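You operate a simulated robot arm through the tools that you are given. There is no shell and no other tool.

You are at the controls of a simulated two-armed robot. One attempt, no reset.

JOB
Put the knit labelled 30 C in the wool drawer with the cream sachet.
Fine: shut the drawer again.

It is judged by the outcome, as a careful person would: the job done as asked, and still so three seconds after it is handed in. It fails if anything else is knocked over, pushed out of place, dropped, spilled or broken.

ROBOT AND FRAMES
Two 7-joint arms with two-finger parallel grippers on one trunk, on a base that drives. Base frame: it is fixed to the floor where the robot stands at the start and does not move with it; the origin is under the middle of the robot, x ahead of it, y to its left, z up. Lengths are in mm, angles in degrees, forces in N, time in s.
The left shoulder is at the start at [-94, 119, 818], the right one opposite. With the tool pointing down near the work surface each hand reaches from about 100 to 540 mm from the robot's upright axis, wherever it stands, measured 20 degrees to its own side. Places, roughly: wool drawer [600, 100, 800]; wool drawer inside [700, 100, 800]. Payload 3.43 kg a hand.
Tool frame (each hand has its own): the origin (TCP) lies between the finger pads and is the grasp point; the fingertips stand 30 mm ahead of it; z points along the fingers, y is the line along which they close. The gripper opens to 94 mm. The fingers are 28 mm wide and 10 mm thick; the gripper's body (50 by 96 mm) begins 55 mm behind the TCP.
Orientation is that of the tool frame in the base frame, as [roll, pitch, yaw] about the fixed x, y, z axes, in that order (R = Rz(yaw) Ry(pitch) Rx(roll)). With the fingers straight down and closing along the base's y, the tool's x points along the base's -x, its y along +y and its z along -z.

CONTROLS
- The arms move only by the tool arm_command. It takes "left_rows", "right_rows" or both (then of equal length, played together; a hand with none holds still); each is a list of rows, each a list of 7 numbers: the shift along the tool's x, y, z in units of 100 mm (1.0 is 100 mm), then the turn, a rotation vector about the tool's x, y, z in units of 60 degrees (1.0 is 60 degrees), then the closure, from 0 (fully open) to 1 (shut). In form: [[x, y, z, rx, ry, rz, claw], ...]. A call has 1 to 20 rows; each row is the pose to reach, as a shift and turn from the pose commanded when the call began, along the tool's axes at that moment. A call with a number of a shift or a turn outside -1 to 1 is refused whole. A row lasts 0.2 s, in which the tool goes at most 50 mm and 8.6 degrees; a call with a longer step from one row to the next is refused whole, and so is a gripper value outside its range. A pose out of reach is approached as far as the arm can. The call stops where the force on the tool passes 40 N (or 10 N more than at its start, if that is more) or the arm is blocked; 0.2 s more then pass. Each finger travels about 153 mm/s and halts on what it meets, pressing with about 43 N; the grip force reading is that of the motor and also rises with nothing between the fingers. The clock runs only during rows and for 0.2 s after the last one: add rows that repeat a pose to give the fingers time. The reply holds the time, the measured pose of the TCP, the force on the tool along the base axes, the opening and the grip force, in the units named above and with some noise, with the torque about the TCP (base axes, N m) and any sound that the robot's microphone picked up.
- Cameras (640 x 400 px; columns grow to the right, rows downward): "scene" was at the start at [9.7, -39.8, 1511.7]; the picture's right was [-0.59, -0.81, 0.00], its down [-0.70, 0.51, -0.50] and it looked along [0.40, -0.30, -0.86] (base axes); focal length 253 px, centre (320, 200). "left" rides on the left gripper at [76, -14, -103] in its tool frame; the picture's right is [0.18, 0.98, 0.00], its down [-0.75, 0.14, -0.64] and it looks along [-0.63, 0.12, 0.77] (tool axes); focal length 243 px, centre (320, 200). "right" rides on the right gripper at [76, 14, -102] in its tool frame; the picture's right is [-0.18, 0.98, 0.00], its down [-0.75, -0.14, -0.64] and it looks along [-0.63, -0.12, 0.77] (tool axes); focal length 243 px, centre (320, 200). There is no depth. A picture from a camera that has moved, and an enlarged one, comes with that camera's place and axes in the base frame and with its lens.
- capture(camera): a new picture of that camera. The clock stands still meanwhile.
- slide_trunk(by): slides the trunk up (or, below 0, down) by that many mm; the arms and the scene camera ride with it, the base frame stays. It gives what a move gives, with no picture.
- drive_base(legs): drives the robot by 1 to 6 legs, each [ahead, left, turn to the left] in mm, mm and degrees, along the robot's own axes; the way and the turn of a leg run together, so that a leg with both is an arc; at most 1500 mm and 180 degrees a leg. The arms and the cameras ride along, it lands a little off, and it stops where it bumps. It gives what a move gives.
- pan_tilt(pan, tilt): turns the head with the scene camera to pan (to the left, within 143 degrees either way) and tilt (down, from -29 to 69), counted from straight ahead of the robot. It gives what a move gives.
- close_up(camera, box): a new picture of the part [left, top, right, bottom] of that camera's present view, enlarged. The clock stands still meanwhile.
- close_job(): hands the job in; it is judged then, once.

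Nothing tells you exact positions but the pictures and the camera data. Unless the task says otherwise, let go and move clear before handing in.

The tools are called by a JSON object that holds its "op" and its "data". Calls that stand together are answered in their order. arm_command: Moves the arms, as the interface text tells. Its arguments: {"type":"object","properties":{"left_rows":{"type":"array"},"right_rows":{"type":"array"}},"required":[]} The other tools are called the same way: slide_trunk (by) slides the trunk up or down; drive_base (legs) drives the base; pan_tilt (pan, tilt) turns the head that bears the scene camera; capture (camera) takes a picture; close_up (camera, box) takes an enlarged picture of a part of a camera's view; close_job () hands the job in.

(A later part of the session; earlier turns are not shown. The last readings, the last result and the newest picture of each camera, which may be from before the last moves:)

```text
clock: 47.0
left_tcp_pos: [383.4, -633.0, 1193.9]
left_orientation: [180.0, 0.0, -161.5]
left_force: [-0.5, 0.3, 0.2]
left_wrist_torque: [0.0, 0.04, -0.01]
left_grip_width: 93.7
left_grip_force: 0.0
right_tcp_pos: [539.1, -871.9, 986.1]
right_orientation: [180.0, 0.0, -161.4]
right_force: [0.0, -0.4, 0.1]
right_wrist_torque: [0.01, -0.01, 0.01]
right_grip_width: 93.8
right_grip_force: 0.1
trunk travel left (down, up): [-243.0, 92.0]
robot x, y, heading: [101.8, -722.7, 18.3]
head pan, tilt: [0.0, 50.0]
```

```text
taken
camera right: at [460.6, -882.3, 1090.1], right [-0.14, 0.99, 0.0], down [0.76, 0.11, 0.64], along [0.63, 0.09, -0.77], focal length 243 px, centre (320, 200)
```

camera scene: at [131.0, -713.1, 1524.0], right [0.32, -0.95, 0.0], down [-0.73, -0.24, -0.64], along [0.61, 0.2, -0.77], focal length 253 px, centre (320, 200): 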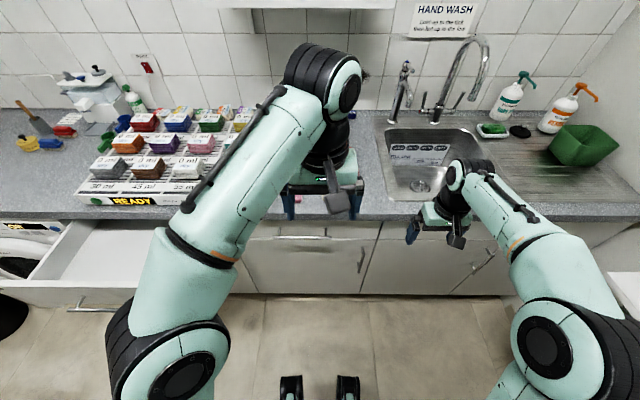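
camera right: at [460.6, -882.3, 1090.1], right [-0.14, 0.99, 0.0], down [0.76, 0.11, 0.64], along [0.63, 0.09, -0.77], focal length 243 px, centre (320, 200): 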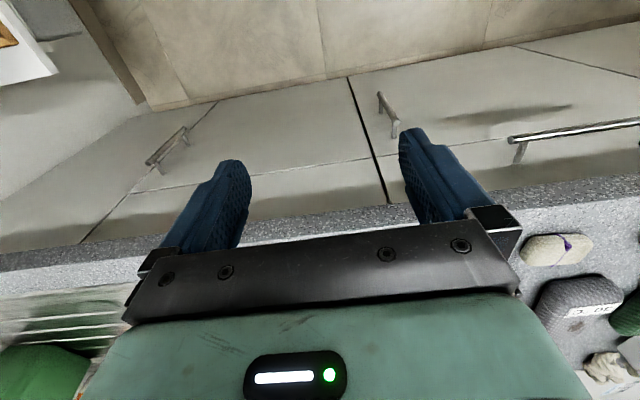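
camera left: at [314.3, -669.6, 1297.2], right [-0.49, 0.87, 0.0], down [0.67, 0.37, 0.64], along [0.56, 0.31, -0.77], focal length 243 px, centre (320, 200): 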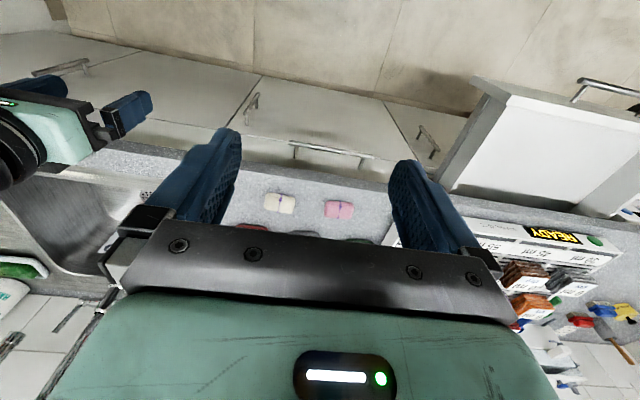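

The left arm blocks the head camera's view of the knits. I'll shift the left hand aside to the left and look again.

{"op": "arm_command", "data": {"left_rows": [[0.0, 0.25, 0, 0, 0, 0, 0], [0.0, 0.5, 0, 0, 0, 0, 0], [0.0, 0.75, 0, 0, 0, 0, 0], [0, 1.0, 0, 0, 0, 0, 0]]}}

{"op": "arm_command", "data": {"left_rows": [[0.1, 0.25, 0, 0, 0, 0, 0], [0.2, 0.5, 0, 0, 0, 0, 0], [0.3, 0.75, 0, 0, 0, 0, 0], [0.4, 1.0, 0, 0, 0, 0, 0]]}}

{"op": "capture", "data": {"camera": "scene"}}

{"op": "capture", "data": {"camera": "left"}}

```text
clock: 48.0
left_tcp_pos: [352.4, -537.8, 1193.3]
left_orientation: [180.0, -0.1, -161.7]
left_force: [0.2, 0.4, -0.2]
left_wrist_torque: [-0.01, 0.01, 0.01]
left_grip_width: 94.0
left_grip_force: 0.1
right_tcp_pos: [538.9, -869.7, 986.8]
right_orientation: [-179.9, -0.1, -161.3]
right_force: [-0.5, -0.3, 0.8]
right_wrist_torque: [-0.02, 0.01, 0.03]
right_grip_width: 93.9
right_grip_force: 0.1
trunk travel left (down, up): [-243.0, 92.0]
robot x, y, heading: [101.6, -724.1, 18.4]
head pan, tilt: [0.0, 50.0]
```

```text
clock: 49.0
left_tcp_pos: [282.4, -455.9, 1193.7]
left_orientation: [-180.0, -0.1, -161.6]
left_force: [0.1, -0.5, 0.8]
left_wrist_torque: [0.01, 0.0, 0.01]
left_grip_width: 94.2
left_grip_force: 0.2
right_tcp_pos: [538.1, -870.4, 986.2]
right_orientation: [-180.0, -0.1, -161.3]
right_force: [-0.4, -0.4, 0.0]
right_wrist_torque: [-0.03, 0.04, 0.0]
right_grip_width: 94.0
right_grip_force: 0.1
trunk travel left (down, up): [-243.0, 92.0]
robot x, y, heading: [98.9, -724.3, 18.6]
head pan, tilt: [0.0, 50.0]
```

```text
taken
camera scene: at [130.4, -712.6, 1524.0], right [0.32, -0.95, 0.0], down [-0.73, -0.24, -0.64], along [0.61, 0.2, -0.77], focal length 253 px, centre (320, 200)
```

scene: 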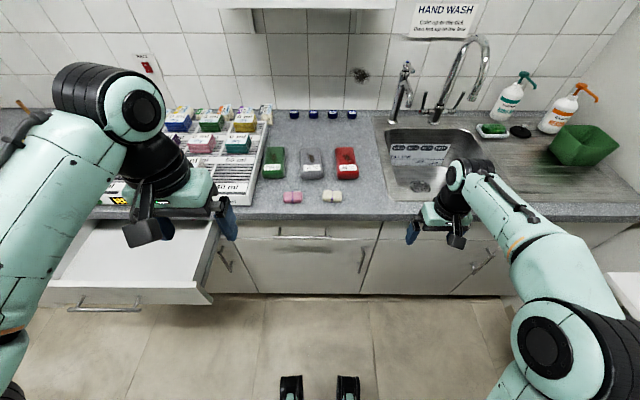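

```text
taken
camera left: at [213.1, -493.2, 1296.5], right [-0.49, 0.87, 0.0], down [0.67, 0.37, 0.64], along [0.56, 0.31, -0.77], focal length 243 px, centre (320, 200)
```

left: 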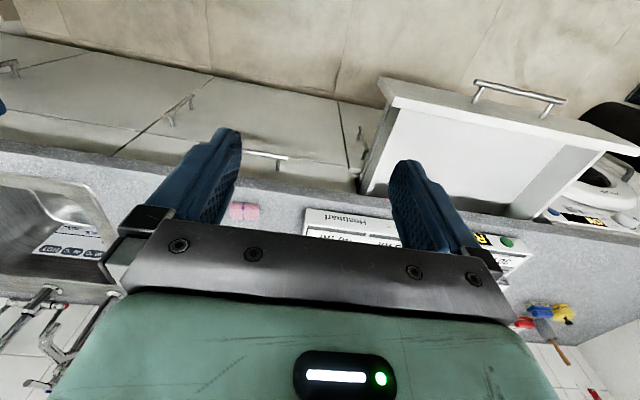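

Now the knits and sachets are in plain view, lying square to the counter. I'll zoom in for sizes and positions.

{"op": "close_up", "data": {"camera": "scene", "box": [250, 135, 378, 215]}}

{"op": "close_up", "data": {"camera": "right", "box": [500, 210, 640, 340]}}

```text
5.00 times, centred on (314, 175) of scene
camera zoom: at [130.4, -712.6, 1524.0], right [0.32, -0.95, 0.0], down [-0.73, -0.24, -0.64], along [0.61, 0.2, -0.77], focal length 1263 px, centre (350, 325)
```

zoom: 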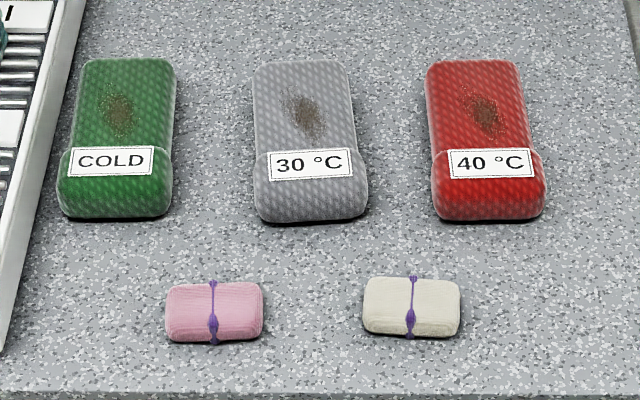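

```text
3.08 times, centred on (570, 275) of right
camera zoom: at [460.2, -881.9, 1090.2], right [-0.14, 0.99, 0.0], down [0.76, 0.11, 0.64], along [0.64, 0.09, -0.77], focal length 746 px, centre (-449, -31)
```

zoom: 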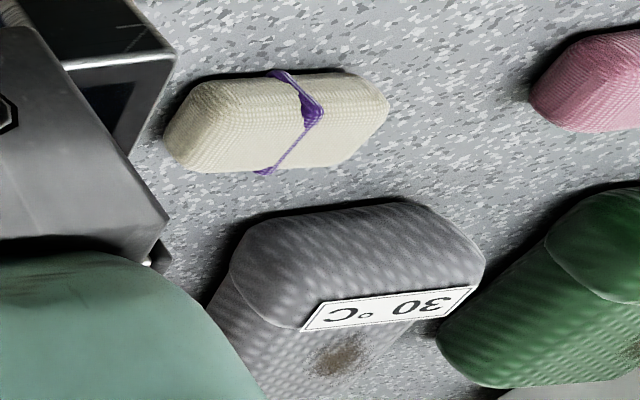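

The grey "30 °C" knit is about 75 × 120 × 40 mm, centred near (762, -474) with its top at z≈940. The cream sachet is near (642, -585, 913). I'll tuck in the right hand and drive ahead to bring both within reach.

{"op": "arm_command", "data": {"right_rows": [[0.12, 0.25, 0, 0, 0, 0, 0], [0.25, 0.5, 0, 0, 0, 0, 0], [0.37, 0.75, 0, 0, 0, 0, 0], [0.5, 1.0, 0, 0, 0, 0, 0]]}}

{"op": "drive_base", "data": {"legs": [[210, -15, 0]]}}

{"op": "capture", "data": {"camera": "scene"}}

{"op": "capture", "data": {"camera": "left"}}

{"op": "capture", "data": {"camera": "right"}}

```text
clock: 50.0
left_tcp_pos: [281.5, -455.8, 1193.1]
left_orientation: [-180.0, 0.1, -161.5]
left_force: [-0.6, -0.3, 0.8]
left_wrist_torque: [0.03, -0.04, 0.04]
left_grip_width: 94.2
left_grip_force: 0.2
right_tcp_pos: [458.5, -789.7, 987.8]
right_orientation: [-180.0, 0.0, -161.4]
right_force: [0.3, -0.6, -0.1]
right_wrist_torque: [0.03, 0.0, 0.0]
right_grip_width: 93.9
right_grip_force: 0.2
trunk travel left (down, up): [-243.0, 92.0]
robot x, y, heading: [98.6, -719.3, 18.8]
head pan, tilt: [0.0, 50.0]
```

```text
clock: 51.7
left_tcp_pos: [483.7, -405.1, 1193.4]
left_orientation: [-180.0, 0.0, -161.5]
left_force: [0.1, 0.0, -0.1]
left_wrist_torque: [0.02, 0.0, -0.02]
left_grip_width: 94.1
left_grip_force: 0.0
right_tcp_pos: [661.2, -738.5, 986.0]
right_orientation: [180.0, 0.0, -161.4]
right_force: [0.4, 0.0, 0.7]
right_wrist_torque: [0.01, 0.0, 0.0]
right_grip_width: 94.0
right_grip_force: 0.1
trunk travel left (down, up): [-243.0, 92.0]
robot x, y, heading: [301.1, -672.4, 18.4]
head pan, tilt: [0.0, 50.0]
```

```text
taken
camera scene: at [332.6, -661.2, 1524.0], right [0.32, -0.95, 0.0], down [-0.73, -0.24, -0.64], along [0.61, 0.2, -0.77], focal length 253 px, centre (320, 200)
```

scene: 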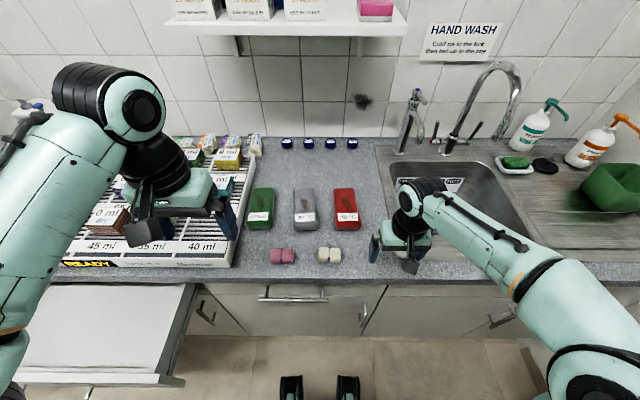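

```text
taken
camera left: at [415.2, -441.9, 1296.5], right [-0.49, 0.87, 0.0], down [0.67, 0.37, 0.64], along [0.56, 0.31, -0.77], focal length 243 px, centre (320, 200)
```

left: 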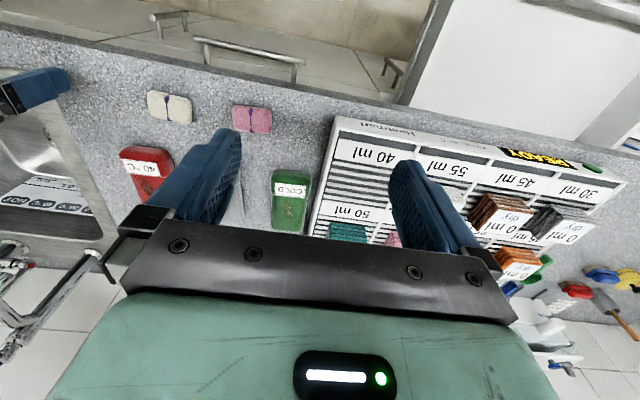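

```text
taken
camera right: at [582.8, -749.8, 1090.2], right [-0.14, 0.99, 0.0], down [0.76, 0.11, 0.64], along [0.63, 0.09, -0.77], focal length 243 px, centre (320, 200)
```

right: 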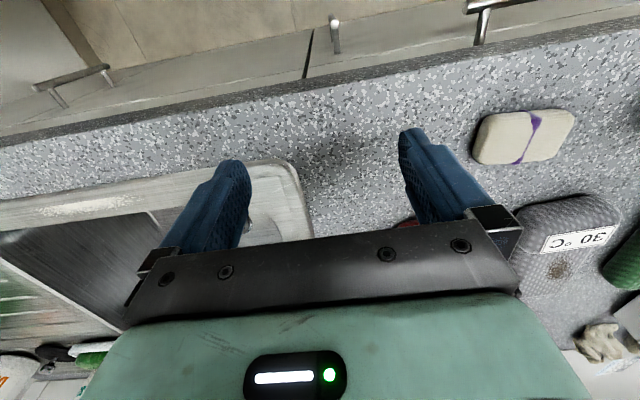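

I'm in position. Zooming in again to refine the pick points.

{"op": "close_up", "data": {"camera": "scene", "box": [240, 175, 368, 275]}}

{"op": "close_up", "data": {"camera": "right", "box": [464, 90, 640, 300]}}

{"op": "close_up", "data": {"camera": "left", "box": [100, 70, 340, 240]}}

```text
4.00 times, centred on (304, 225) of scene
camera zoom: at [332.6, -661.2, 1524.0], right [0.32, -0.95, 0.0], down [-0.73, -0.24, -0.64], along [0.61, 0.2, -0.77], focal length 1010 px, centre (384, 100)
```

zoom: 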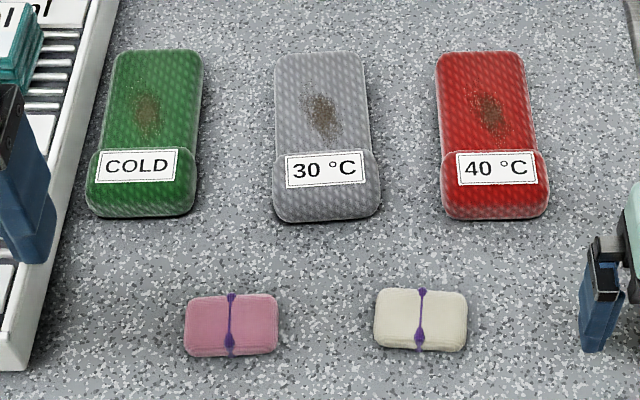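

```text
1.90 times, centred on (552, 195) of right
camera zoom: at [582.8, -749.8, 1090.2], right [-0.14, 0.99, 0.0], down [0.76, 0.11, 0.64], along [0.63, 0.09, -0.77], focal length 462 px, centre (-122, 210)
```

zoom: 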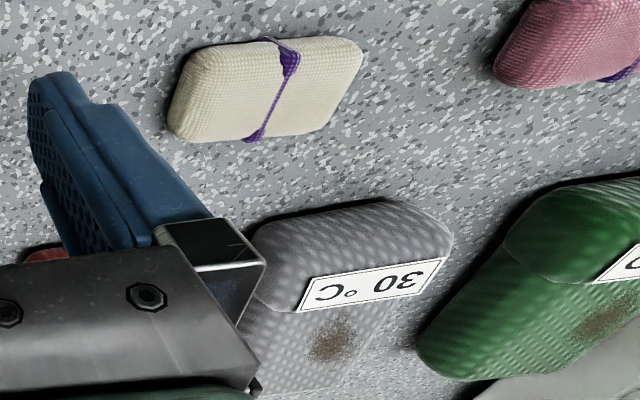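

```text
2.35 times, centred on (220, 155) of left
camera zoom: at [415.2, -441.9, 1296.5], right [-0.49, 0.87, 0.0], down [0.67, 0.37, 0.64], along [0.56, 0.31, -0.77], focal length 571 px, centre (555, 306)
```

zoom: 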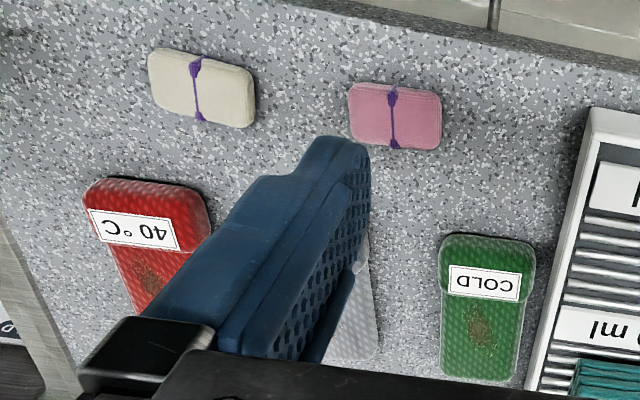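

Knit centre is about (766, -468), turned some 4° left of my heading, and the cream sachet about (643, -582, 917). I'll bring the left hand over the knit, staying high.

{"op": "arm_command", "data": {"left_rows": [[-0.25, -0.19, 0.1, 0, 0, 0, 0], [-0.5, -0.38, 0.2, 0, 0, 0, 0], [-0.75, -0.56, 0.35, 0, 0, 0, 0], [-1.0, -0.75, 0.5, 0, 0, 0, 0]]}}

{"op": "arm_command", "data": {"left_rows": [[-0.25, -0.19, 0.1, 0, 0, 0, 0], [-0.5, -0.38, 0.2, 0, 0, 0, 0], [-0.75, -0.56, 0.35, 0, 0, 0, 0], [-1.0, -0.75, 0.5, 0, 0, 0, 0]]}}

{"op": "arm_command", "data": {"left_rows": [[-0.2, 0, 0.25, 0, 0, -0.03, 0], [-0.4, 0, 0.5, 0, 0, -0.07, 0]]}}

{"op": "capture", "data": {"camera": "left"}}

{"op": "capture", "data": {"camera": "right"}}

{"op": "capture", "data": {"camera": "scene"}}

```text
clock: 52.7
left_tcp_pos: [603.0, -442.4, 1142.8]
left_orientation: [-179.9, -0.1, -161.6]
left_force: [-0.1, -0.2, 0.1]
left_wrist_torque: [0.0, 0.01, 0.02]
left_grip_width: 93.9
left_grip_force: 0.1
right_tcp_pos: [661.4, -739.7, 987.0]
right_orientation: [179.9, -0.2, -161.3]
right_force: [0.2, 0.5, 0.3]
right_wrist_torque: [-0.01, 0.03, -0.03]
right_grip_width: 94.0
right_grip_force: 0.1
trunk travel left (down, up): [-243.0, 92.0]
robot x, y, heading: [299.5, -669.6, 18.4]
head pan, tilt: [0.0, 50.0]
```

```text
clock: 53.7
left_tcp_pos: [691.3, -472.3, 1107.2]
left_orientation: [180.0, 0.1, -161.5]
left_force: [-0.4, 0.1, -0.4]
left_wrist_torque: [0.0, -0.01, 0.0]
left_grip_width: 93.9
left_grip_force: 0.1
left hand out of reach, approached as far as the arm can: row 4
right_tcp_pos: [660.5, -737.9, 987.1]
right_orientation: [-180.0, 0.1, -161.3]
right_force: [-0.3, -0.6, 0.5]
right_wrist_torque: [-0.01, -0.01, 0.02]
right_grip_width: 94.0
right_grip_force: 0.0
trunk travel left (down, up): [-243.0, 92.0]
robot x, y, heading: [299.5, -670.3, 18.5]
head pan, tilt: [0.0, 50.0]
```

```text
clock: 54.3
left_tcp_pos: [727.5, -459.7, 1052.5]
left_orientation: [-179.9, 0.0, -157.4]
left_force: [0.3, -0.2, 0.3]
left_wrist_torque: [-0.01, 0.03, 0.0]
left_grip_width: 93.8
left_grip_force: 0.1
left hand out of reach, approached as far as the arm can: row 2
right_tcp_pos: [661.2, -738.5, 986.4]
right_orientation: [179.9, 0.0, -161.4]
right_force: [1.0, 0.2, 1.5]
right_wrist_torque: [0.0, -0.01, -0.01]
right_grip_width: 94.0
right_grip_force: 0.0
trunk travel left (down, up): [-243.0, 92.0]
robot x, y, heading: [299.6, -670.6, 18.6]
head pan, tilt: [0.0, 50.0]
```

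```text
taken
camera left: at [660.8, -501.7, 1154.3], right [-0.55, 0.84, 0.0], down [0.64, 0.42, 0.64], along [0.54, 0.35, -0.77], focal length 243 px, centre (320, 200)
```

left: 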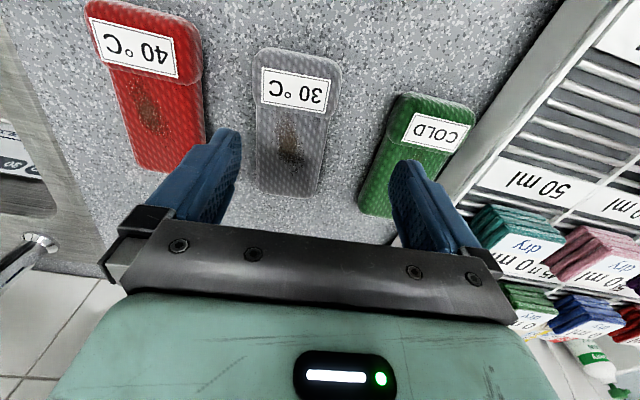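

```text
taken
camera right: at [582.8, -749.7, 1090.2], right [-0.14, 0.99, 0.0], down [0.76, 0.11, 0.64], along [0.63, 0.09, -0.77], focal length 243 px, centre (320, 200)
```

right: 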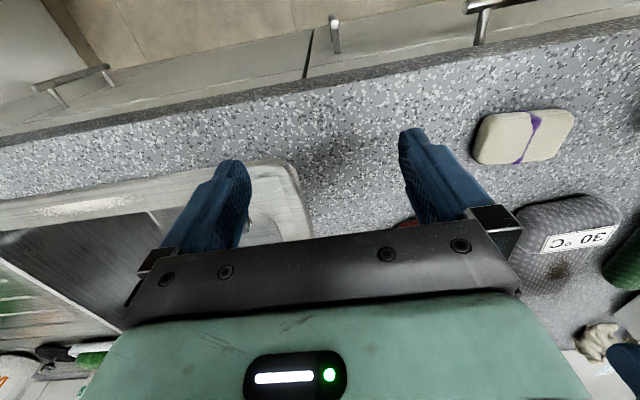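

```text
taken
camera scene: at [332.5, -661.1, 1524.0], right [0.32, -0.95, 0.0], down [-0.73, -0.24, -0.64], along [0.61, 0.2, -0.77], focal length 253 px, centre (320, 200)
```

scene: 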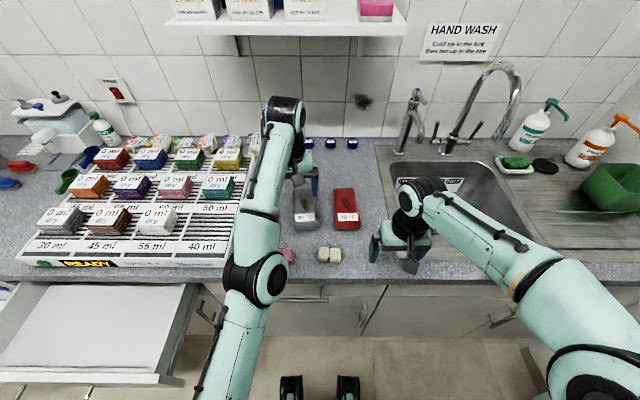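

The grey knit is squarely between the left fingers in view, but the arm is at its reach limit, so I'll creep the base 40 mm closer.

{"op": "drive_base", "data": {"legs": [[40, 0, 0]]}}

{"op": "arm_command", "data": {"left_rows": [[0, 0, 0.15, 0, 0, -0.02, 0], [0, 0, 0.3, 0, 0, -0.02, 0]]}}

{"op": "capture", "data": {"camera": "left"}}

```text
clock: 55.1
left_tcp_pos: [765.5, -446.3, 1052.4]
left_orientation: [-180.0, 0.0, -157.3]
left_force: [0.5, 0.4, -0.4]
left_wrist_torque: [0.04, 0.03, -0.03]
left_grip_width: 94.0
left_grip_force: 0.2
right_tcp_pos: [699.3, -724.6, 986.9]
right_orientation: [179.9, -0.2, -161.3]
right_force: [0.5, -0.6, 0.3]
right_wrist_torque: [-0.03, 0.03, 0.02]
right_grip_width: 93.8
right_grip_force: 0.0
trunk travel left (down, up): [-243.0, 92.0]
robot x, y, heading: [337.4, -662.8, 18.4]
head pan, tilt: [0.0, 50.0]
```

```text
clock: 55.7
left_tcp_pos: [775.5, -444.7, 1024.8]
left_orientation: [-180.0, 0.0, -156.1]
left_force: [0.2, -0.1, -0.5]
left_wrist_torque: [-0.01, 0.0, -0.01]
left_grip_width: 93.8
left_grip_force: 0.0
left hand out of reach, approached as far as the arm can: row 1, 2
right_tcp_pos: [698.6, -725.4, 986.9]
right_orientation: [179.9, -0.1, -161.3]
right_force: [-0.6, 1.1, -0.2]
right_wrist_torque: [-0.03, 0.02, 0.0]
right_grip_width: 93.9
right_grip_force: 0.0
trunk travel left (down, up): [-243.0, 92.0]
robot x, y, heading: [338.3, -658.0, 18.4]
head pan, tilt: [0.0, 50.0]
```

```text
taken
camera left: at [710.7, -489.0, 1128.3], right [-0.57, 0.82, 0.0], down [0.63, 0.43, 0.64], along [0.53, 0.36, -0.77], focal length 243 px, centre (320, 200)
```

left: 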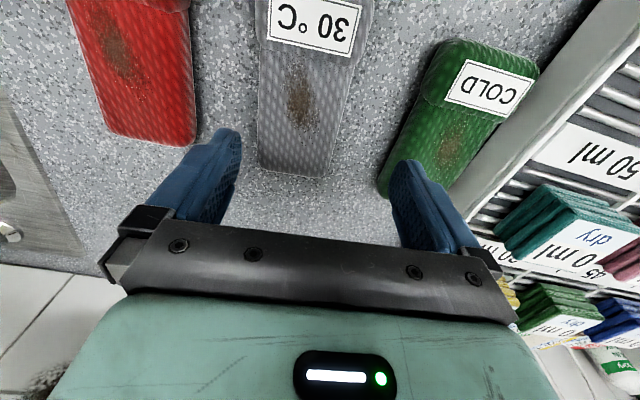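

The hand is at the edge of reach and slightly off the knit's midline, so I'll pull the commanded pose back 40 mm and re-measure before descending.

{"op": "arm_command", "data": {"left_rows": [[0.2, 0, 0.0, 0, 0, 0, 0], [0.4, 0, 0, 0, 0, 0, 0], [0.4, 0, 0, 0, 0, 0, 0]]}}

```text
clock: 56.5
left_tcp_pos: [773.8, -456.1, 1031.3]
left_orientation: [179.9, -0.1, -156.1]
left_force: [0.7, -1.1, -0.2]
left_wrist_torque: [-0.02, 0.02, 0.03]
left_grip_width: 94.2
left_grip_force: 0.0
left hand out of reach, approached as far as the arm can: row 1, 2, 3
right_tcp_pos: [699.2, -725.7, 986.2]
right_orientation: [179.9, -0.1, -161.3]
right_force: [0.0, 0.7, -0.3]
right_wrist_torque: [0.0, 0.0, 0.01]
right_grip_width: 93.8
right_grip_force: 0.1
trunk travel left (down, up): [-243.0, 92.0]
robot x, y, heading: [339.9, -658.6, 18.5]
head pan, tilt: [0.0, 50.0]
```

{"op": "arm_command", "data": {"left_rows": [[0.15, 0, 0.0, 0, 0, 0, 0], [0.3, 0, 0, 0, 0, 0, 0], [0.3, 0, 0, 0, 0, 0, 0]]}}

```text
clock: 57.3
left_tcp_pos: [772.1, -463.5, 1037.6]
left_orientation: [-180.0, 0.0, -156.1]
left_force: [-0.3, -0.1, 0.4]
left_wrist_torque: [-0.02, 0.01, -0.01]
left_grip_width: 93.9
left_grip_force: 0.1
left hand out of reach, approached as far as the arm can: row 1, 2, 3
right_tcp_pos: [699.1, -725.8, 986.3]
right_orientation: [179.9, -0.2, -161.3]
right_force: [0.1, 0.2, 0.3]
right_wrist_torque: [-0.01, 0.02, 0.0]
right_grip_width: 94.1
right_grip_force: 0.2
trunk travel left (down, up): [-243.0, 92.0]
robot x, y, heading: [337.5, -657.2, 18.6]
head pan, tilt: [0.0, 50.0]
```

{"op": "arm_command", "data": {"left_rows": [[0, 0, 0.15, 0, 0, 0, 0], [0, 0, 0.25, 0, 0, 0, 0], [0, 0, 0.25, 0, 0, 0, 0]]}}

```text
clock: 58.1
left_tcp_pos: [779.8, -463.4, 1018.4]
left_orientation: [180.0, 0.0, -156.1]
left_force: [1.0, 0.4, -0.3]
left_wrist_torque: [-0.01, -0.01, 0.0]
left_grip_width: 93.9
left_grip_force: 0.1
left hand out of reach, approached as far as the arm can: row 1, 2, 3
right_tcp_pos: [698.4, -726.7, 986.4]
right_orientation: [179.9, -0.1, -161.4]
right_force: [-0.4, -0.6, 0.0]
right_wrist_torque: [-0.02, -0.02, 0.03]
right_grip_width: 94.0
right_grip_force: 0.0
trunk travel left (down, up): [-243.0, 92.0]
robot x, y, heading: [336.5, -658.2, 18.7]
head pan, tilt: [0.0, 50.0]
```

The hand isn't following the pulled-back command, so I'd like to see the arm's configuration before going on.

{"op": "capture", "data": {"camera": "scene"}}

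{"op": "capture", "data": {"camera": "right"}}

{"op": "capture", "data": {"camera": "left"}}

```text
taken
camera scene: at [370.1, -648.6, 1524.1], right [0.32, -0.95, 0.0], down [-0.73, -0.24, -0.64], along [0.61, 0.2, -0.77], focal length 253 px, centre (320, 200)
```

scene: 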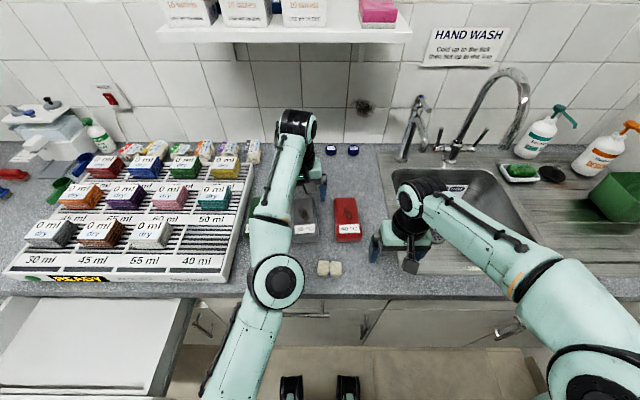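

```text
taken
camera right: at [620.6, -737.0, 1090.4], right [-0.14, 0.99, 0.0], down [0.76, 0.11, 0.64], along [0.63, 0.09, -0.77], focal length 243 px, centre (320, 200)
```

right: 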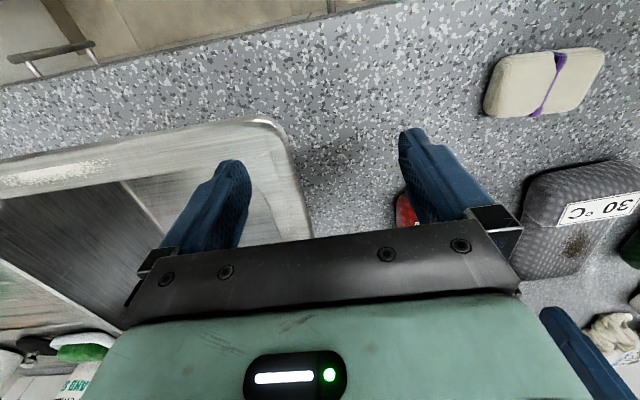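

```text
taken
camera left: at [715.8, -506.8, 1121.0], right [-0.57, 0.82, 0.0], down [0.63, 0.43, 0.64], along [0.53, 0.36, -0.77], focal length 243 px, centre (320, 200)
```

left: 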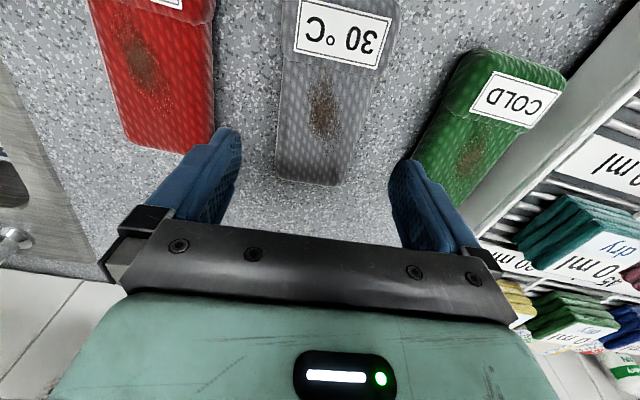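

The left arm has straightened out near its limit. I'll back it up and away to re-bend the elbow.

{"op": "arm_command", "data": {"left_rows": [[0.2, 0.1, -0.25, 0, 0, 0, 0], [0.4, 0.2, -0.5, 0, 0, 0, 0], [0.6, 0.3, -0.75, 0, 0, 0, 0], [0.8, 0.4, -1.0, 0, 0, 0, 0], [0.8, 0.4, -1.0, 0, 0, 0, 0]]}}

{"op": "capture", "data": {"camera": "scene"}}

```text
clock: 59.3
left_tcp_pos: [690.6, -462.3, 1119.2]
left_orientation: [179.9, 0.1, -156.1]
left_force: [0.1, 0.2, 0.6]
left_wrist_torque: [0.0, 0.01, 0.0]
left_grip_width: 93.6
left_grip_force: 0.0
left hand out of reach, approached as far as the arm can: row 1
right_tcp_pos: [699.6, -725.8, 987.0]
right_orientation: [179.9, -0.1, -161.3]
right_force: [1.0, -0.1, -0.4]
right_wrist_torque: [-0.02, 0.0, 0.02]
right_grip_width: 94.1
right_grip_force: 0.0
trunk travel left (down, up): [-243.0, 92.0]
robot x, y, heading: [339.9, -657.1, 18.5]
head pan, tilt: [0.0, 50.0]
```

```text
taken
camera scene: at [371.1, -648.9, 1524.0], right [0.32, -0.95, 0.0], down [-0.73, -0.24, -0.64], along [0.61, 0.2, -0.77], focal length 253 px, centre (320, 200)
```

scene: 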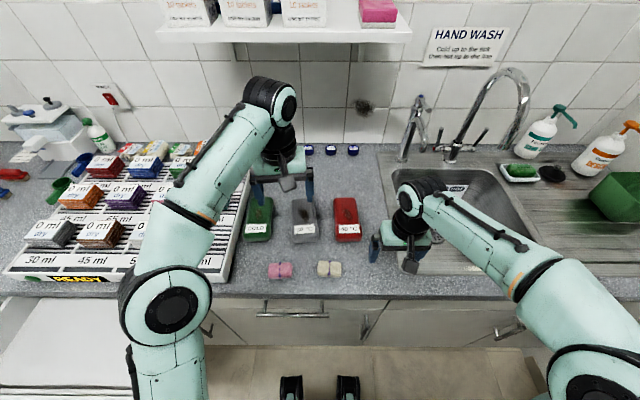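

Elbow bent again and the pose is good. Now I'll descend first, where reach is better, shifting right toward the knit's midline, and then go forward.

{"op": "arm_command", "data": {"left_rows": [[0, -0.1, 0.25, 0, 0, 0, 0], [0, -0.2, 0.5, 0, 0, 0, 0], [0, -0.3, 0.75, 0, 0, 0, 0], [0, -0.36, 1.0, 0, 0, 0, 0]]}}

{"op": "arm_command", "data": {"left_rows": [[-0.2, 0, 0.08, 0, 0, 0, 0], [-0.4, 0, 0.16, 0, 0, 0, 0], [-0.4, 0, 0.16, 0, 0, 0, 0]]}}

{"op": "capture", "data": {"camera": "left"}}

{"op": "capture", "data": {"camera": "scene"}}

```text
clock: 60.3
left_tcp_pos: [705.5, -495.5, 1018.1]
left_orientation: [179.9, -0.1, -156.2]
left_force: [0.0, 1.1, 0.2]
left_wrist_torque: [0.01, -0.02, -0.06]
left_grip_width: 94.0
left_grip_force: 0.0
right_tcp_pos: [699.0, -727.2, 987.0]
right_orientation: [179.9, 0.0, -161.3]
right_force: [0.5, -0.6, 0.5]
right_wrist_torque: [0.01, 0.0, 0.02]
right_grip_width: 93.9
right_grip_force: 0.0
trunk travel left (down, up): [-243.0, 92.0]
robot x, y, heading: [339.3, -659.1, 18.6]
head pan, tilt: [0.0, 50.0]
```

```text
clock: 61.1
left_tcp_pos: [741.5, -478.0, 1001.9]
left_orientation: [-179.9, 0.0, -156.1]
left_force: [0.1, -0.4, 0.4]
left_wrist_torque: [0.0, -0.01, 0.03]
left_grip_width: 94.3
left_grip_force: 0.0
right_tcp_pos: [698.2, -725.8, 988.5]
right_orientation: [179.9, 0.0, -161.2]
right_force: [-0.1, 0.2, -0.2]
right_wrist_torque: [-0.01, -0.01, 0.01]
right_grip_width: 94.1
right_grip_force: 0.1
trunk travel left (down, up): [-243.0, 92.0]
robot x, y, heading: [341.7, -658.4, 18.6]
head pan, tilt: [0.0, 50.0]
```

```text
taken
camera left: at [677.8, -521.9, 1103.9], right [-0.57, 0.82, 0.0], down [0.63, 0.43, 0.64], along [0.53, 0.36, -0.77], focal length 243 px, centre (320, 200)
```

left: 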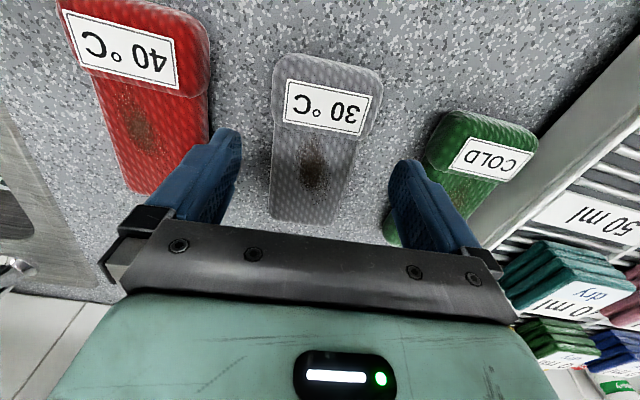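

```text
taken
camera scene: at [369.9, -648.6, 1524.1], right [0.32, -0.95, 0.0], down [-0.73, -0.24, -0.64], along [0.61, 0.2, -0.77], focal length 253 px, centre (320, 200)
```

scene: 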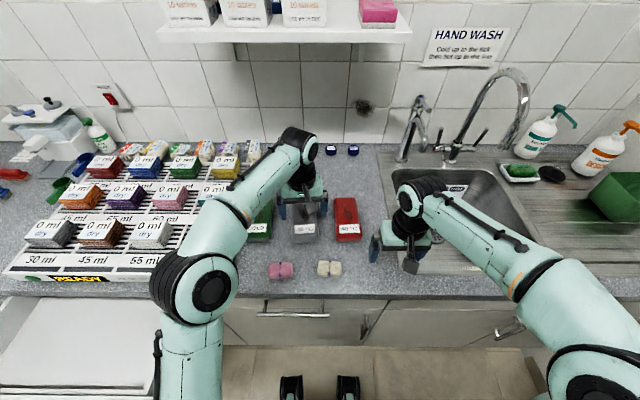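

The left hand is now exactly on the knit's midline with clearance to both neighbours. I'll move 20 mm forward, then lower the fingers around it.

{"op": "arm_command", "data": {"left_rows": [[-0.1, 0, 0, 0, 0, 0, 0], [-0.2, 0, 0.1, 0, 0, 0, 0], [-0.2, 0, 0.25, 0, 0, 0, 0], [-0.2, 0, 0.38, 0, 0, 0, 0], [-0.2, 0, 0.5, 0, 0, 0, 0], [-0.2, 0, 0.6, 0, 0, 0, 0], [-0.2, 0, 0.64, 0, 0, 0, 0]]}}

{"op": "capture", "data": {"camera": "left"}}

{"op": "capture", "data": {"camera": "right"}}

```text
clock: 62.7
left_tcp_pos: [761.5, -469.1, 938.2]
left_orientation: [180.0, 0.0, -156.2]
left_force: [0.4, 0.0, 0.0]
left_wrist_torque: [0.02, 0.0, -0.03]
left_grip_width: 94.1
left_grip_force: 0.1
right_tcp_pos: [698.2, -727.2, 985.6]
right_orientation: [179.8, -0.2, -161.3]
right_force: [0.0, 1.0, -0.1]
right_wrist_torque: [-0.02, 0.03, -0.02]
right_grip_width: 93.9
right_grip_force: 0.1
trunk travel left (down, up): [-243.0, 92.0]
robot x, y, heading: [337.9, -658.7, 18.8]
head pan, tilt: [0.0, 50.0]
```

```text
taken
camera left: at [696.5, -512.1, 1041.0], right [-0.57, 0.82, 0.0], down [0.63, 0.43, 0.64], along [0.53, 0.36, -0.77], focal length 243 px, centre (320, 200)
```

left: 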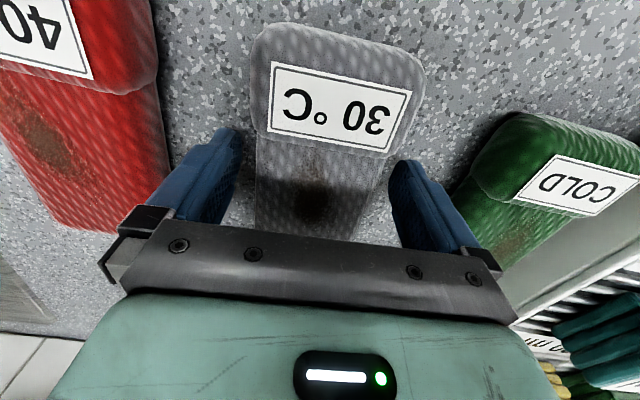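

```text
taken
camera right: at [620.6, -737.0, 1090.4], right [-0.14, 0.99, 0.0], down [0.76, 0.11, 0.64], along [0.63, 0.09, -0.77], focal length 243 px, centre (320, 200)
```

right: 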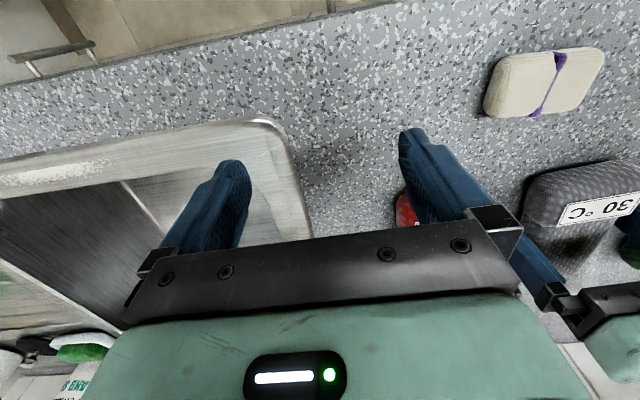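

The fingers straddle the knit without contact. Closing on it.

{"op": "arm_command", "data": {"left_rows": [[0, 0, 0.04, 0, 0, 0, 0], [0, 0, 0.04, 0, 0, 0, 0.5], [0, 0, 0.04, 0, 0, 0, 1], [0, 0, 0.04, 0, 0, 0, 1], [0, 0, 0.04, 0, 0, 0, 1]]}}

{"op": "arm_command", "data": {"left_rows": [[0, 0, -0.1, 0, 0, 0, 1], [0, 0, -0.25, 0, 0, 0, 1], [0, 0, -0.4, 0, 0, 0, 1], [0, 0, -0.55, 0, 0, 0, 1]]}}

{"op": "capture", "data": {"camera": "left"}}

{"op": "capture", "data": {"camera": "scene"}}

```text
clock: 63.9
left_tcp_pos: [760.7, -467.6, 934.8]
left_orientation: [179.9, 0.1, -156.1]
left_force: [-0.2, -1.3, 0.3]
left_wrist_torque: [-0.02, -0.1, -0.05]
left_grip_width: 75.6
left_grip_force: 43.0
right_tcp_pos: [699.0, -726.0, 987.5]
right_orientation: [180.0, -0.1, -161.2]
right_force: [-0.1, 0.3, -1.7]
right_wrist_torque: [-0.01, -0.02, 0.04]
right_grip_width: 93.9
right_grip_force: 0.1
trunk travel left (down, up): [-243.0, 92.0]
robot x, y, heading: [336.4, -658.8, 18.5]
head pan, tilt: [0.0, 50.0]
```

```text
clock: 64.9
left_tcp_pos: [756.9, -468.2, 989.0]
left_orientation: [-180.0, 0.0, -156.0]
left_force: [0.2, 0.1, -0.3]
left_wrist_torque: [0.03, -0.02, 0.01]
left_grip_width: 75.7
left_grip_force: 42.9
right_tcp_pos: [698.4, -725.6, 986.9]
right_orientation: [180.0, 0.0, -161.2]
right_force: [-0.2, 0.4, -0.1]
right_wrist_torque: [-0.01, -0.02, -0.02]
right_grip_width: 93.9
right_grip_force: 0.0
trunk travel left (down, up): [-243.0, 92.0]
robot x, y, heading: [337.9, -657.0, 18.5]
head pan, tilt: [0.0, 50.0]
```

```text
taken
camera left: at [692.6, -512.1, 1092.1], right [-0.57, 0.82, 0.0], down [0.63, 0.43, 0.64], along [0.53, 0.36, -0.77], focal length 243 px, centre (320, 200)
```

left: 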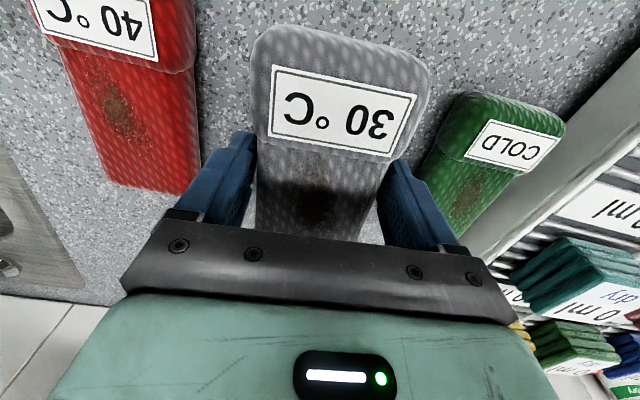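

```text
taken
camera scene: at [370.2, -648.6, 1524.0], right [0.32, -0.95, 0.0], down [-0.73, -0.24, -0.64], along [0.61, 0.2, -0.77], focal length 253 px, centre (320, 200)
```

scene: 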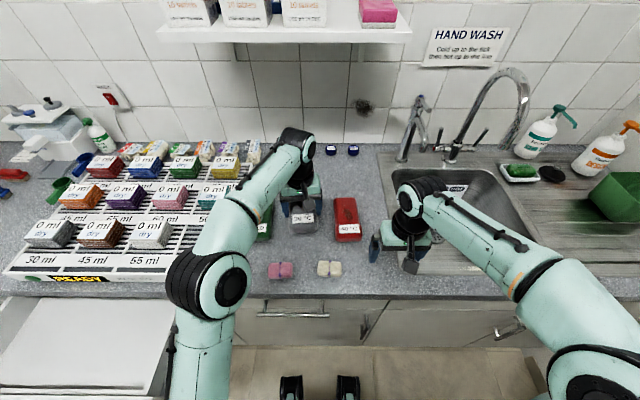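

The knit is gripped (75 mm) and lifted. I'll raise it well clear and draw it back and left, leaving room for the right hand.

{"op": "arm_command", "data": {"left_rows": [[0, 0, -0.25, 0, 0, 0, 1], [0, 0, -0.5, 0, 0, 0, 1], [0, 0, -0.75, 0, 0, 0, 1], [0.1, 0, -0.95, 0, 0, 0, 1], [0.3, 0.1, -1.0, 0, 0, 0, 1], [0.55, 0.25, -1.0, 0, 0, 0, 1], [0.8, 0.4, -1.0, 0, 0, 0, 1], [1.0, 0.6, -1.0, 0, 0, 0, 1], [1.0, 0.8, -1.0, 0, 0, 0, 1]]}}

{"op": "arm_command", "data": {"left_rows": [[0.25, 0.15, 0, 0, 0, 0, 1], [0.5, 0.3, 0, 0, 0, 0, 1], [0.75, 0.45, 0, 0, 0, 0.0, 1], [0.9, 0.6, 0, 0, 0, 0.0, 1]]}}

{"op": "capture", "data": {"camera": "scene"}}

```text
clock: 66.9
left_tcp_pos: [636.4, -437.6, 1089.3]
left_orientation: [-180.0, -0.1, -156.1]
left_force: [0.3, -0.8, -1.1]
left_wrist_torque: [0.02, 0.0, 0.01]
left_grip_width: 75.8
left_grip_force: 42.9
right_tcp_pos: [699.8, -726.6, 986.8]
right_orientation: [179.9, -0.1, -161.3]
right_force: [0.3, -0.2, 0.2]
right_wrist_torque: [-0.02, 0.01, 0.0]
right_grip_width: 93.9
right_grip_force: 0.0
trunk travel left (down, up): [-243.0, 92.0]
robot x, y, heading: [338.7, -661.3, 18.4]
head pan, tilt: [0.0, 50.0]
```

```text
clock: 67.9
left_tcp_pos: [530.0, -418.3, 1087.2]
left_orientation: [180.0, 0.0, -156.1]
left_force: [0.2, 0.3, -0.8]
left_wrist_torque: [-0.02, -0.01, 0.0]
left_grip_width: 75.6
left_grip_force: 42.7
right_tcp_pos: [697.7, -725.9, 986.4]
right_orientation: [179.9, 0.0, -161.3]
right_force: [0.4, 0.2, 0.3]
right_wrist_torque: [-0.02, -0.03, 0.0]
right_grip_width: 94.3
right_grip_force: 0.0
trunk travel left (down, up): [-243.0, 92.0]
robot x, y, heading: [340.9, -659.0, 18.5]
head pan, tilt: [0.0, 50.0]
```

```text
taken
camera scene: at [369.8, -648.3, 1524.0], right [0.32, -0.95, 0.0], down [-0.73, -0.24, -0.64], along [0.61, 0.2, -0.77], focal length 253 px, centre (320, 200)
```

scene: 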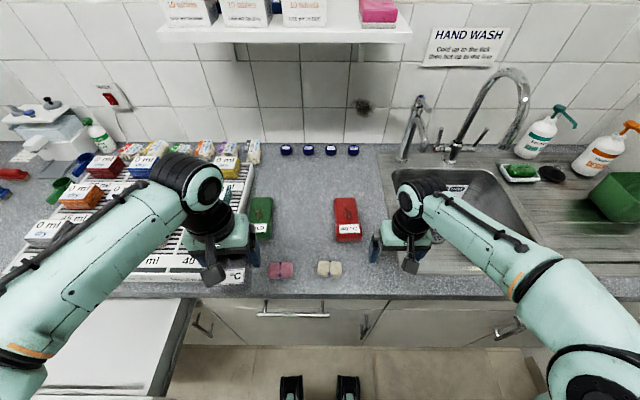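

Now the right hand goes over the cream sachet.

{"op": "arm_command", "data": {"right_rows": [[0.02, 0.25, 0, 0, 0, 0, 0], [0.04, 0.5, 0, 0, 0, 0, 0], [0.06, 0.75, 0, 0, 0, 0, 0], [0.07, 1.0, 0, 0, 0, 0, 0]]}}

{"op": "arm_command", "data": {"right_rows": [[0.0, 0.25, 0, 0, 0, 0, 0], [0.0, 0.54, 0, 0, 0, 0, 0], [0.0, 0.54, 0, 0, 0, 0, 0]]}}

{"op": "capture", "data": {"camera": "right"}}

{"op": "capture", "data": {"camera": "scene"}}

```text
clock: 68.9
left_tcp_pos: [530.7, -418.7, 1087.0]
left_orientation: [180.0, 0.0, -156.1]
left_force: [0.5, -0.2, -0.7]
left_wrist_torque: [0.01, 0.0, -0.03]
left_grip_width: 76.0
left_grip_force: 43.1
right_tcp_pos: [658.4, -633.6, 985.5]
right_orientation: [180.0, -0.1, -161.4]
right_force: [0.3, -0.3, -1.0]
right_wrist_torque: [0.0, 0.02, 0.02]
right_grip_width: 94.2
right_grip_force: 0.1
trunk travel left (down, up): [-243.0, 92.0]
robot x, y, heading: [338.5, -664.1, 18.3]
head pan, tilt: [0.0, 50.0]
```

```text
clock: 69.7
left_tcp_pos: [531.7, -419.4, 1088.0]
left_orientation: [179.9, -0.1, -156.0]
left_force: [0.4, 1.0, -0.8]
left_wrist_torque: [0.0, 0.02, -0.02]
left_grip_width: 75.5
left_grip_force: 42.9
right_tcp_pos: [641.4, -580.3, 988.3]
right_orientation: [180.0, -0.1, -161.3]
right_force: [0.1, 0.0, 0.5]
right_wrist_torque: [0.0, 0.04, 0.01]
right_grip_width: 94.1
right_grip_force: 0.0
trunk travel left (down, up): [-243.0, 92.0]
robot x, y, heading: [338.9, -660.0, 18.6]
head pan, tilt: [0.0, 50.0]
```

```text
taken
camera right: at [564.0, -592.2, 1091.4], right [-0.14, 0.99, 0.0], down [0.76, 0.11, 0.64], along [0.63, 0.09, -0.77], focal length 243 px, centre (320, 200)
```

right: 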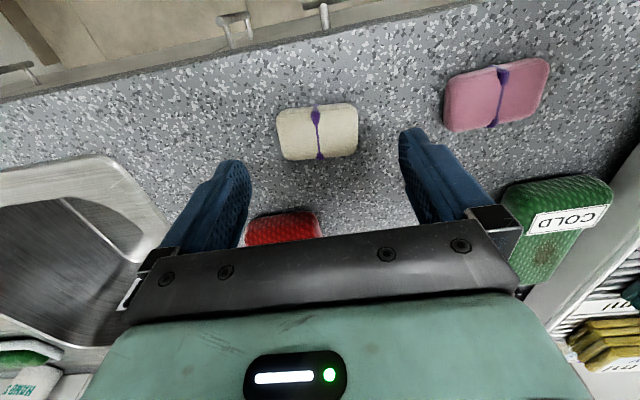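

```text
taken
camera scene: at [370.3, -648.9, 1524.0], right [0.32, -0.95, 0.0], down [-0.73, -0.24, -0.64], along [0.61, 0.2, -0.77], focal length 253 px, centre (320, 200)
```

scene: 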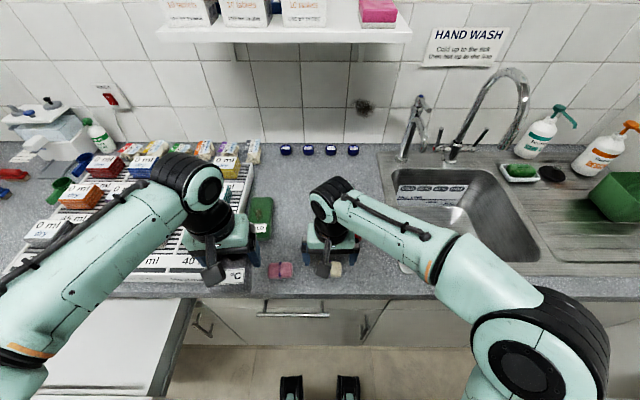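

The cream sachet is centred between the right fingers. I'll lower and close.

{"op": "arm_command", "data": {"right_rows": [[0, -0.03, 0.15, 0, 0, 0, 0], [0, -0.03, 0.3, 0, 0, 0, 0], [0, -0.03, 0.42, 0, 0, 0, 0], [0, -0.03, 0.5, 0, 0, 0, 0], [0, -0.03, 0.55, 0, 0, 0, 0], [0, -0.03, 0.57, 0, 0, 0, 0]]}}

{"op": "capture", "data": {"camera": "right"}}

```text
clock: 71.1
left_tcp_pos: [531.5, -418.5, 1087.2]
left_orientation: [-180.0, 0.0, -156.1]
left_force: [-0.4, 0.5, -0.7]
left_wrist_torque: [0.05, -0.01, 0.0]
left_grip_width: 75.7
left_grip_force: 43.0
right_tcp_pos: [645.2, -584.5, 930.3]
right_orientation: [179.9, 0.0, -161.3]
right_force: [-0.2, 0.1, 0.8]
right_wrist_torque: [-0.06, -0.02, -0.02]
right_grip_width: 93.6
right_grip_force: 0.0
trunk travel left (down, up): [-243.0, 92.0]
robot x, y, heading: [336.8, -654.0, 18.4]
head pan, tilt: [0.0, 50.0]
```

```text
taken
camera right: at [566.4, -595.6, 1033.4], right [-0.14, 0.99, 0.0], down [0.76, 0.11, 0.64], along [0.64, 0.09, -0.77], focal length 243 px, centre (320, 200)
```

right: 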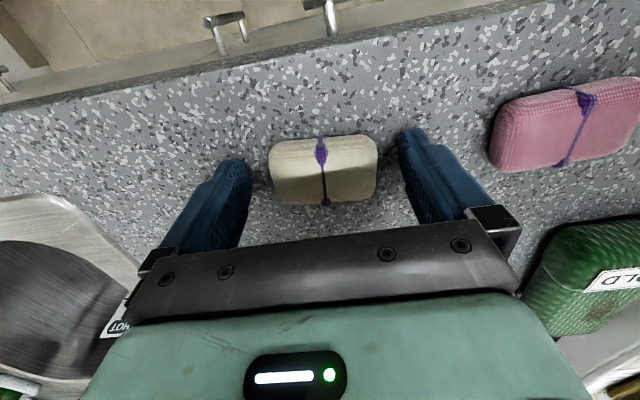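

{"op": "arm_command", "data": {"right_rows": [[0, 0, 0.02, 0, 0, 0, 0.3], [0, 0, 0.02, 0, 0, 0, 0.7], [0, 0, 0.02, 0, 0, 0, 1], [0, 0, 0.02, 0, 0, 0, 1], [0, 0, 0.02, 0, 0, 0, 1]]}}

{"op": "arm_command", "data": {"right_rows": [[0, 0, -0.1, 0, 0, 0, 1], [0, 0, -0.25, 0, 0, 0, 1], [0, 0, -0.4, 0, 0, 0, 1], [0, 0, -0.6, 0, 0, 0, 1], [0, 0, -0.8, 0, 0, 0, 1]]}}

{"op": "capture", "data": {"camera": "right"}}

```text
clock: 72.3
left_tcp_pos: [529.5, -420.6, 1088.1]
left_orientation: [180.0, 0.1, -156.1]
left_force: [-0.5, -0.3, -0.7]
left_wrist_torque: [0.01, 0.0, 0.01]
left_grip_width: 75.8
left_grip_force: 42.9
right_tcp_pos: [645.8, -586.3, 930.1]
right_orientation: [179.9, 0.2, -161.3]
right_force: [7.7, -10.2, 38.6]
right_wrist_torque: [-1.69, -0.17, 0.47]
right_grip_width: 61.7
right_grip_force: 42.8
trunk travel left (down, up): [-243.0, 92.0]
robot x, y, heading: [341.4, -659.1, 18.6]
head pan, tilt: [0.0, 50.0]
```

```text
clock: 73.5
left_tcp_pos: [531.6, -418.5, 1088.8]
left_orientation: [179.9, 0.1, -156.1]
left_force: [-0.4, -0.2, -0.5]
left_wrist_torque: [-0.01, 0.0, 0.0]
left_grip_width: 75.4
left_grip_force: 43.7
right_tcp_pos: [644.4, -585.3, 1008.6]
right_orientation: [179.8, -0.1, -161.4]
right_force: [-0.7, 0.6, -0.7]
right_wrist_torque: [-0.03, 0.02, -0.03]
right_grip_width: 60.6
right_grip_force: 43.4
trunk travel left (down, up): [-243.0, 92.0]
robot x, y, heading: [336.8, -655.7, 18.4]
head pan, tilt: [0.0, 50.0]
```

```text
taken
camera right: at [565.6, -596.5, 1112.7], right [-0.14, 0.99, 0.0], down [0.76, 0.11, 0.64], along [0.63, 0.09, -0.77], focal length 243 px, centre (320, 200)
```

right: 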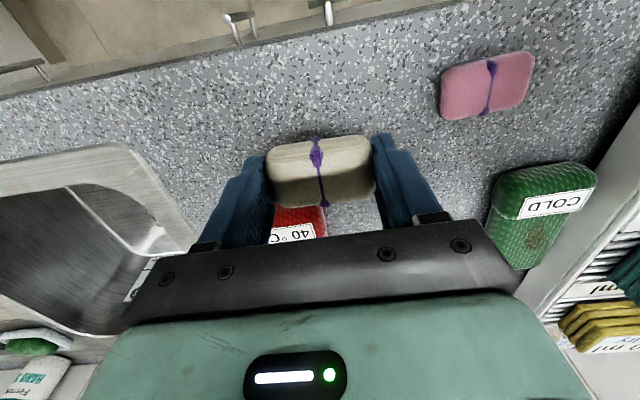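

Both the knit (left hand) and the sachet (right hand) are held. I'll reverse clear of the open drawer, then slide left until I'm in front of it.

{"op": "drive_base", "data": {"legs": [[-320, 0, 0], [0, 600, 0]]}}

{"op": "capture", "data": {"camera": "scene"}}

{"op": "capture", "data": {"camera": "left"}}

{"op": "capture", "data": {"camera": "right"}}

```text
clock: 81.1
left_tcp_pos: [13.7, 62.5, 1088.5]
left_orientation: [-180.0, 0.0, -154.2]
left_force: [0.0, -0.7, -0.8]
left_wrist_torque: [0.01, 0.0, 0.01]
left_grip_width: 75.6
left_grip_force: 43.1
right_tcp_pos: [131.9, -100.3, 1009.1]
right_orientation: [179.9, -0.1, -159.4]
right_force: [-0.2, 0.2, -0.3]
right_wrist_torque: [-0.03, -0.03, 0.01]
right_grip_width: 60.5
right_grip_force: 42.6
trunk travel left (down, up): [-243.0, 92.0]
robot x, y, heading: [-168.7, -185.3, 20.4]
head pan, tilt: [0.0, 50.0]
```

```text
taken
camera scene: at [-139.8, -172.3, 1524.0], right [0.35, -0.94, 0.0], down [-0.72, -0.27, -0.64], along [0.6, 0.22, -0.77], focal length 253 px, centre (320, 200)
```

scene: 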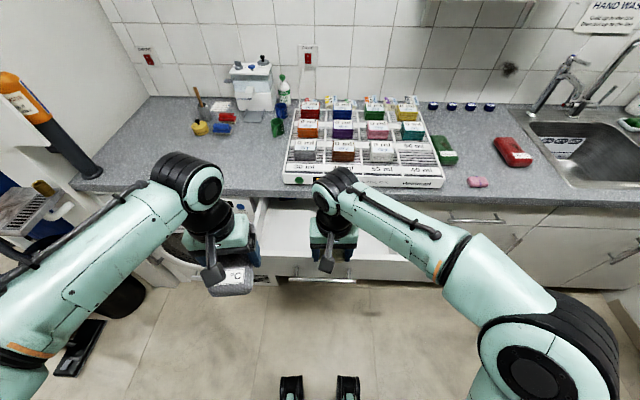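

```text
taken
camera left: at [-50.4, 16.5, 1190.4], right [-0.59, 0.81, 0.0], down [0.62, 0.45, 0.64], along [0.52, 0.38, -0.77], focal length 243 px, centre (320, 200)
```

left: 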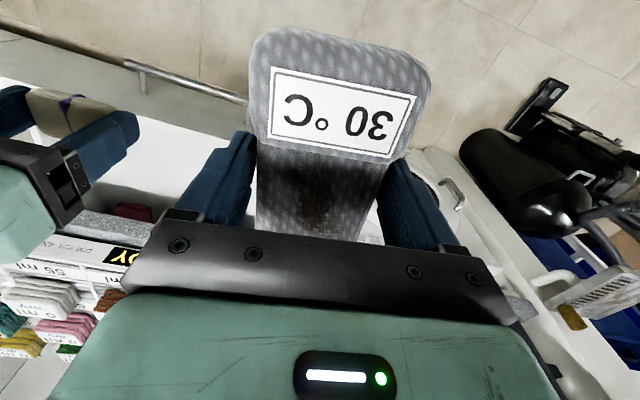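

```text
taken
camera right: at [54.0, -114.0, 1112.5], right [-0.17, 0.98, 0.0], down [0.76, 0.13, 0.64], along [0.63, 0.11, -0.77], focal length 243 px, centre (320, 200)
```

right: 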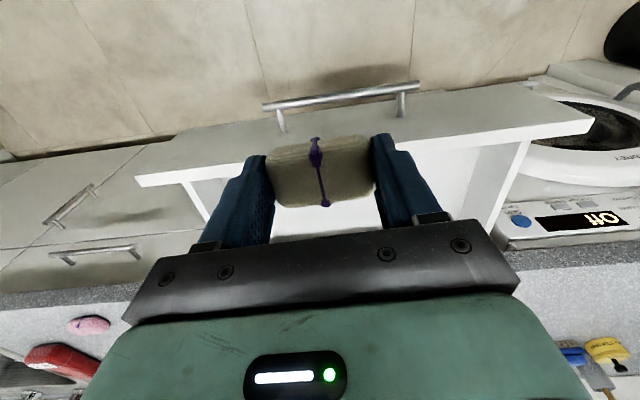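

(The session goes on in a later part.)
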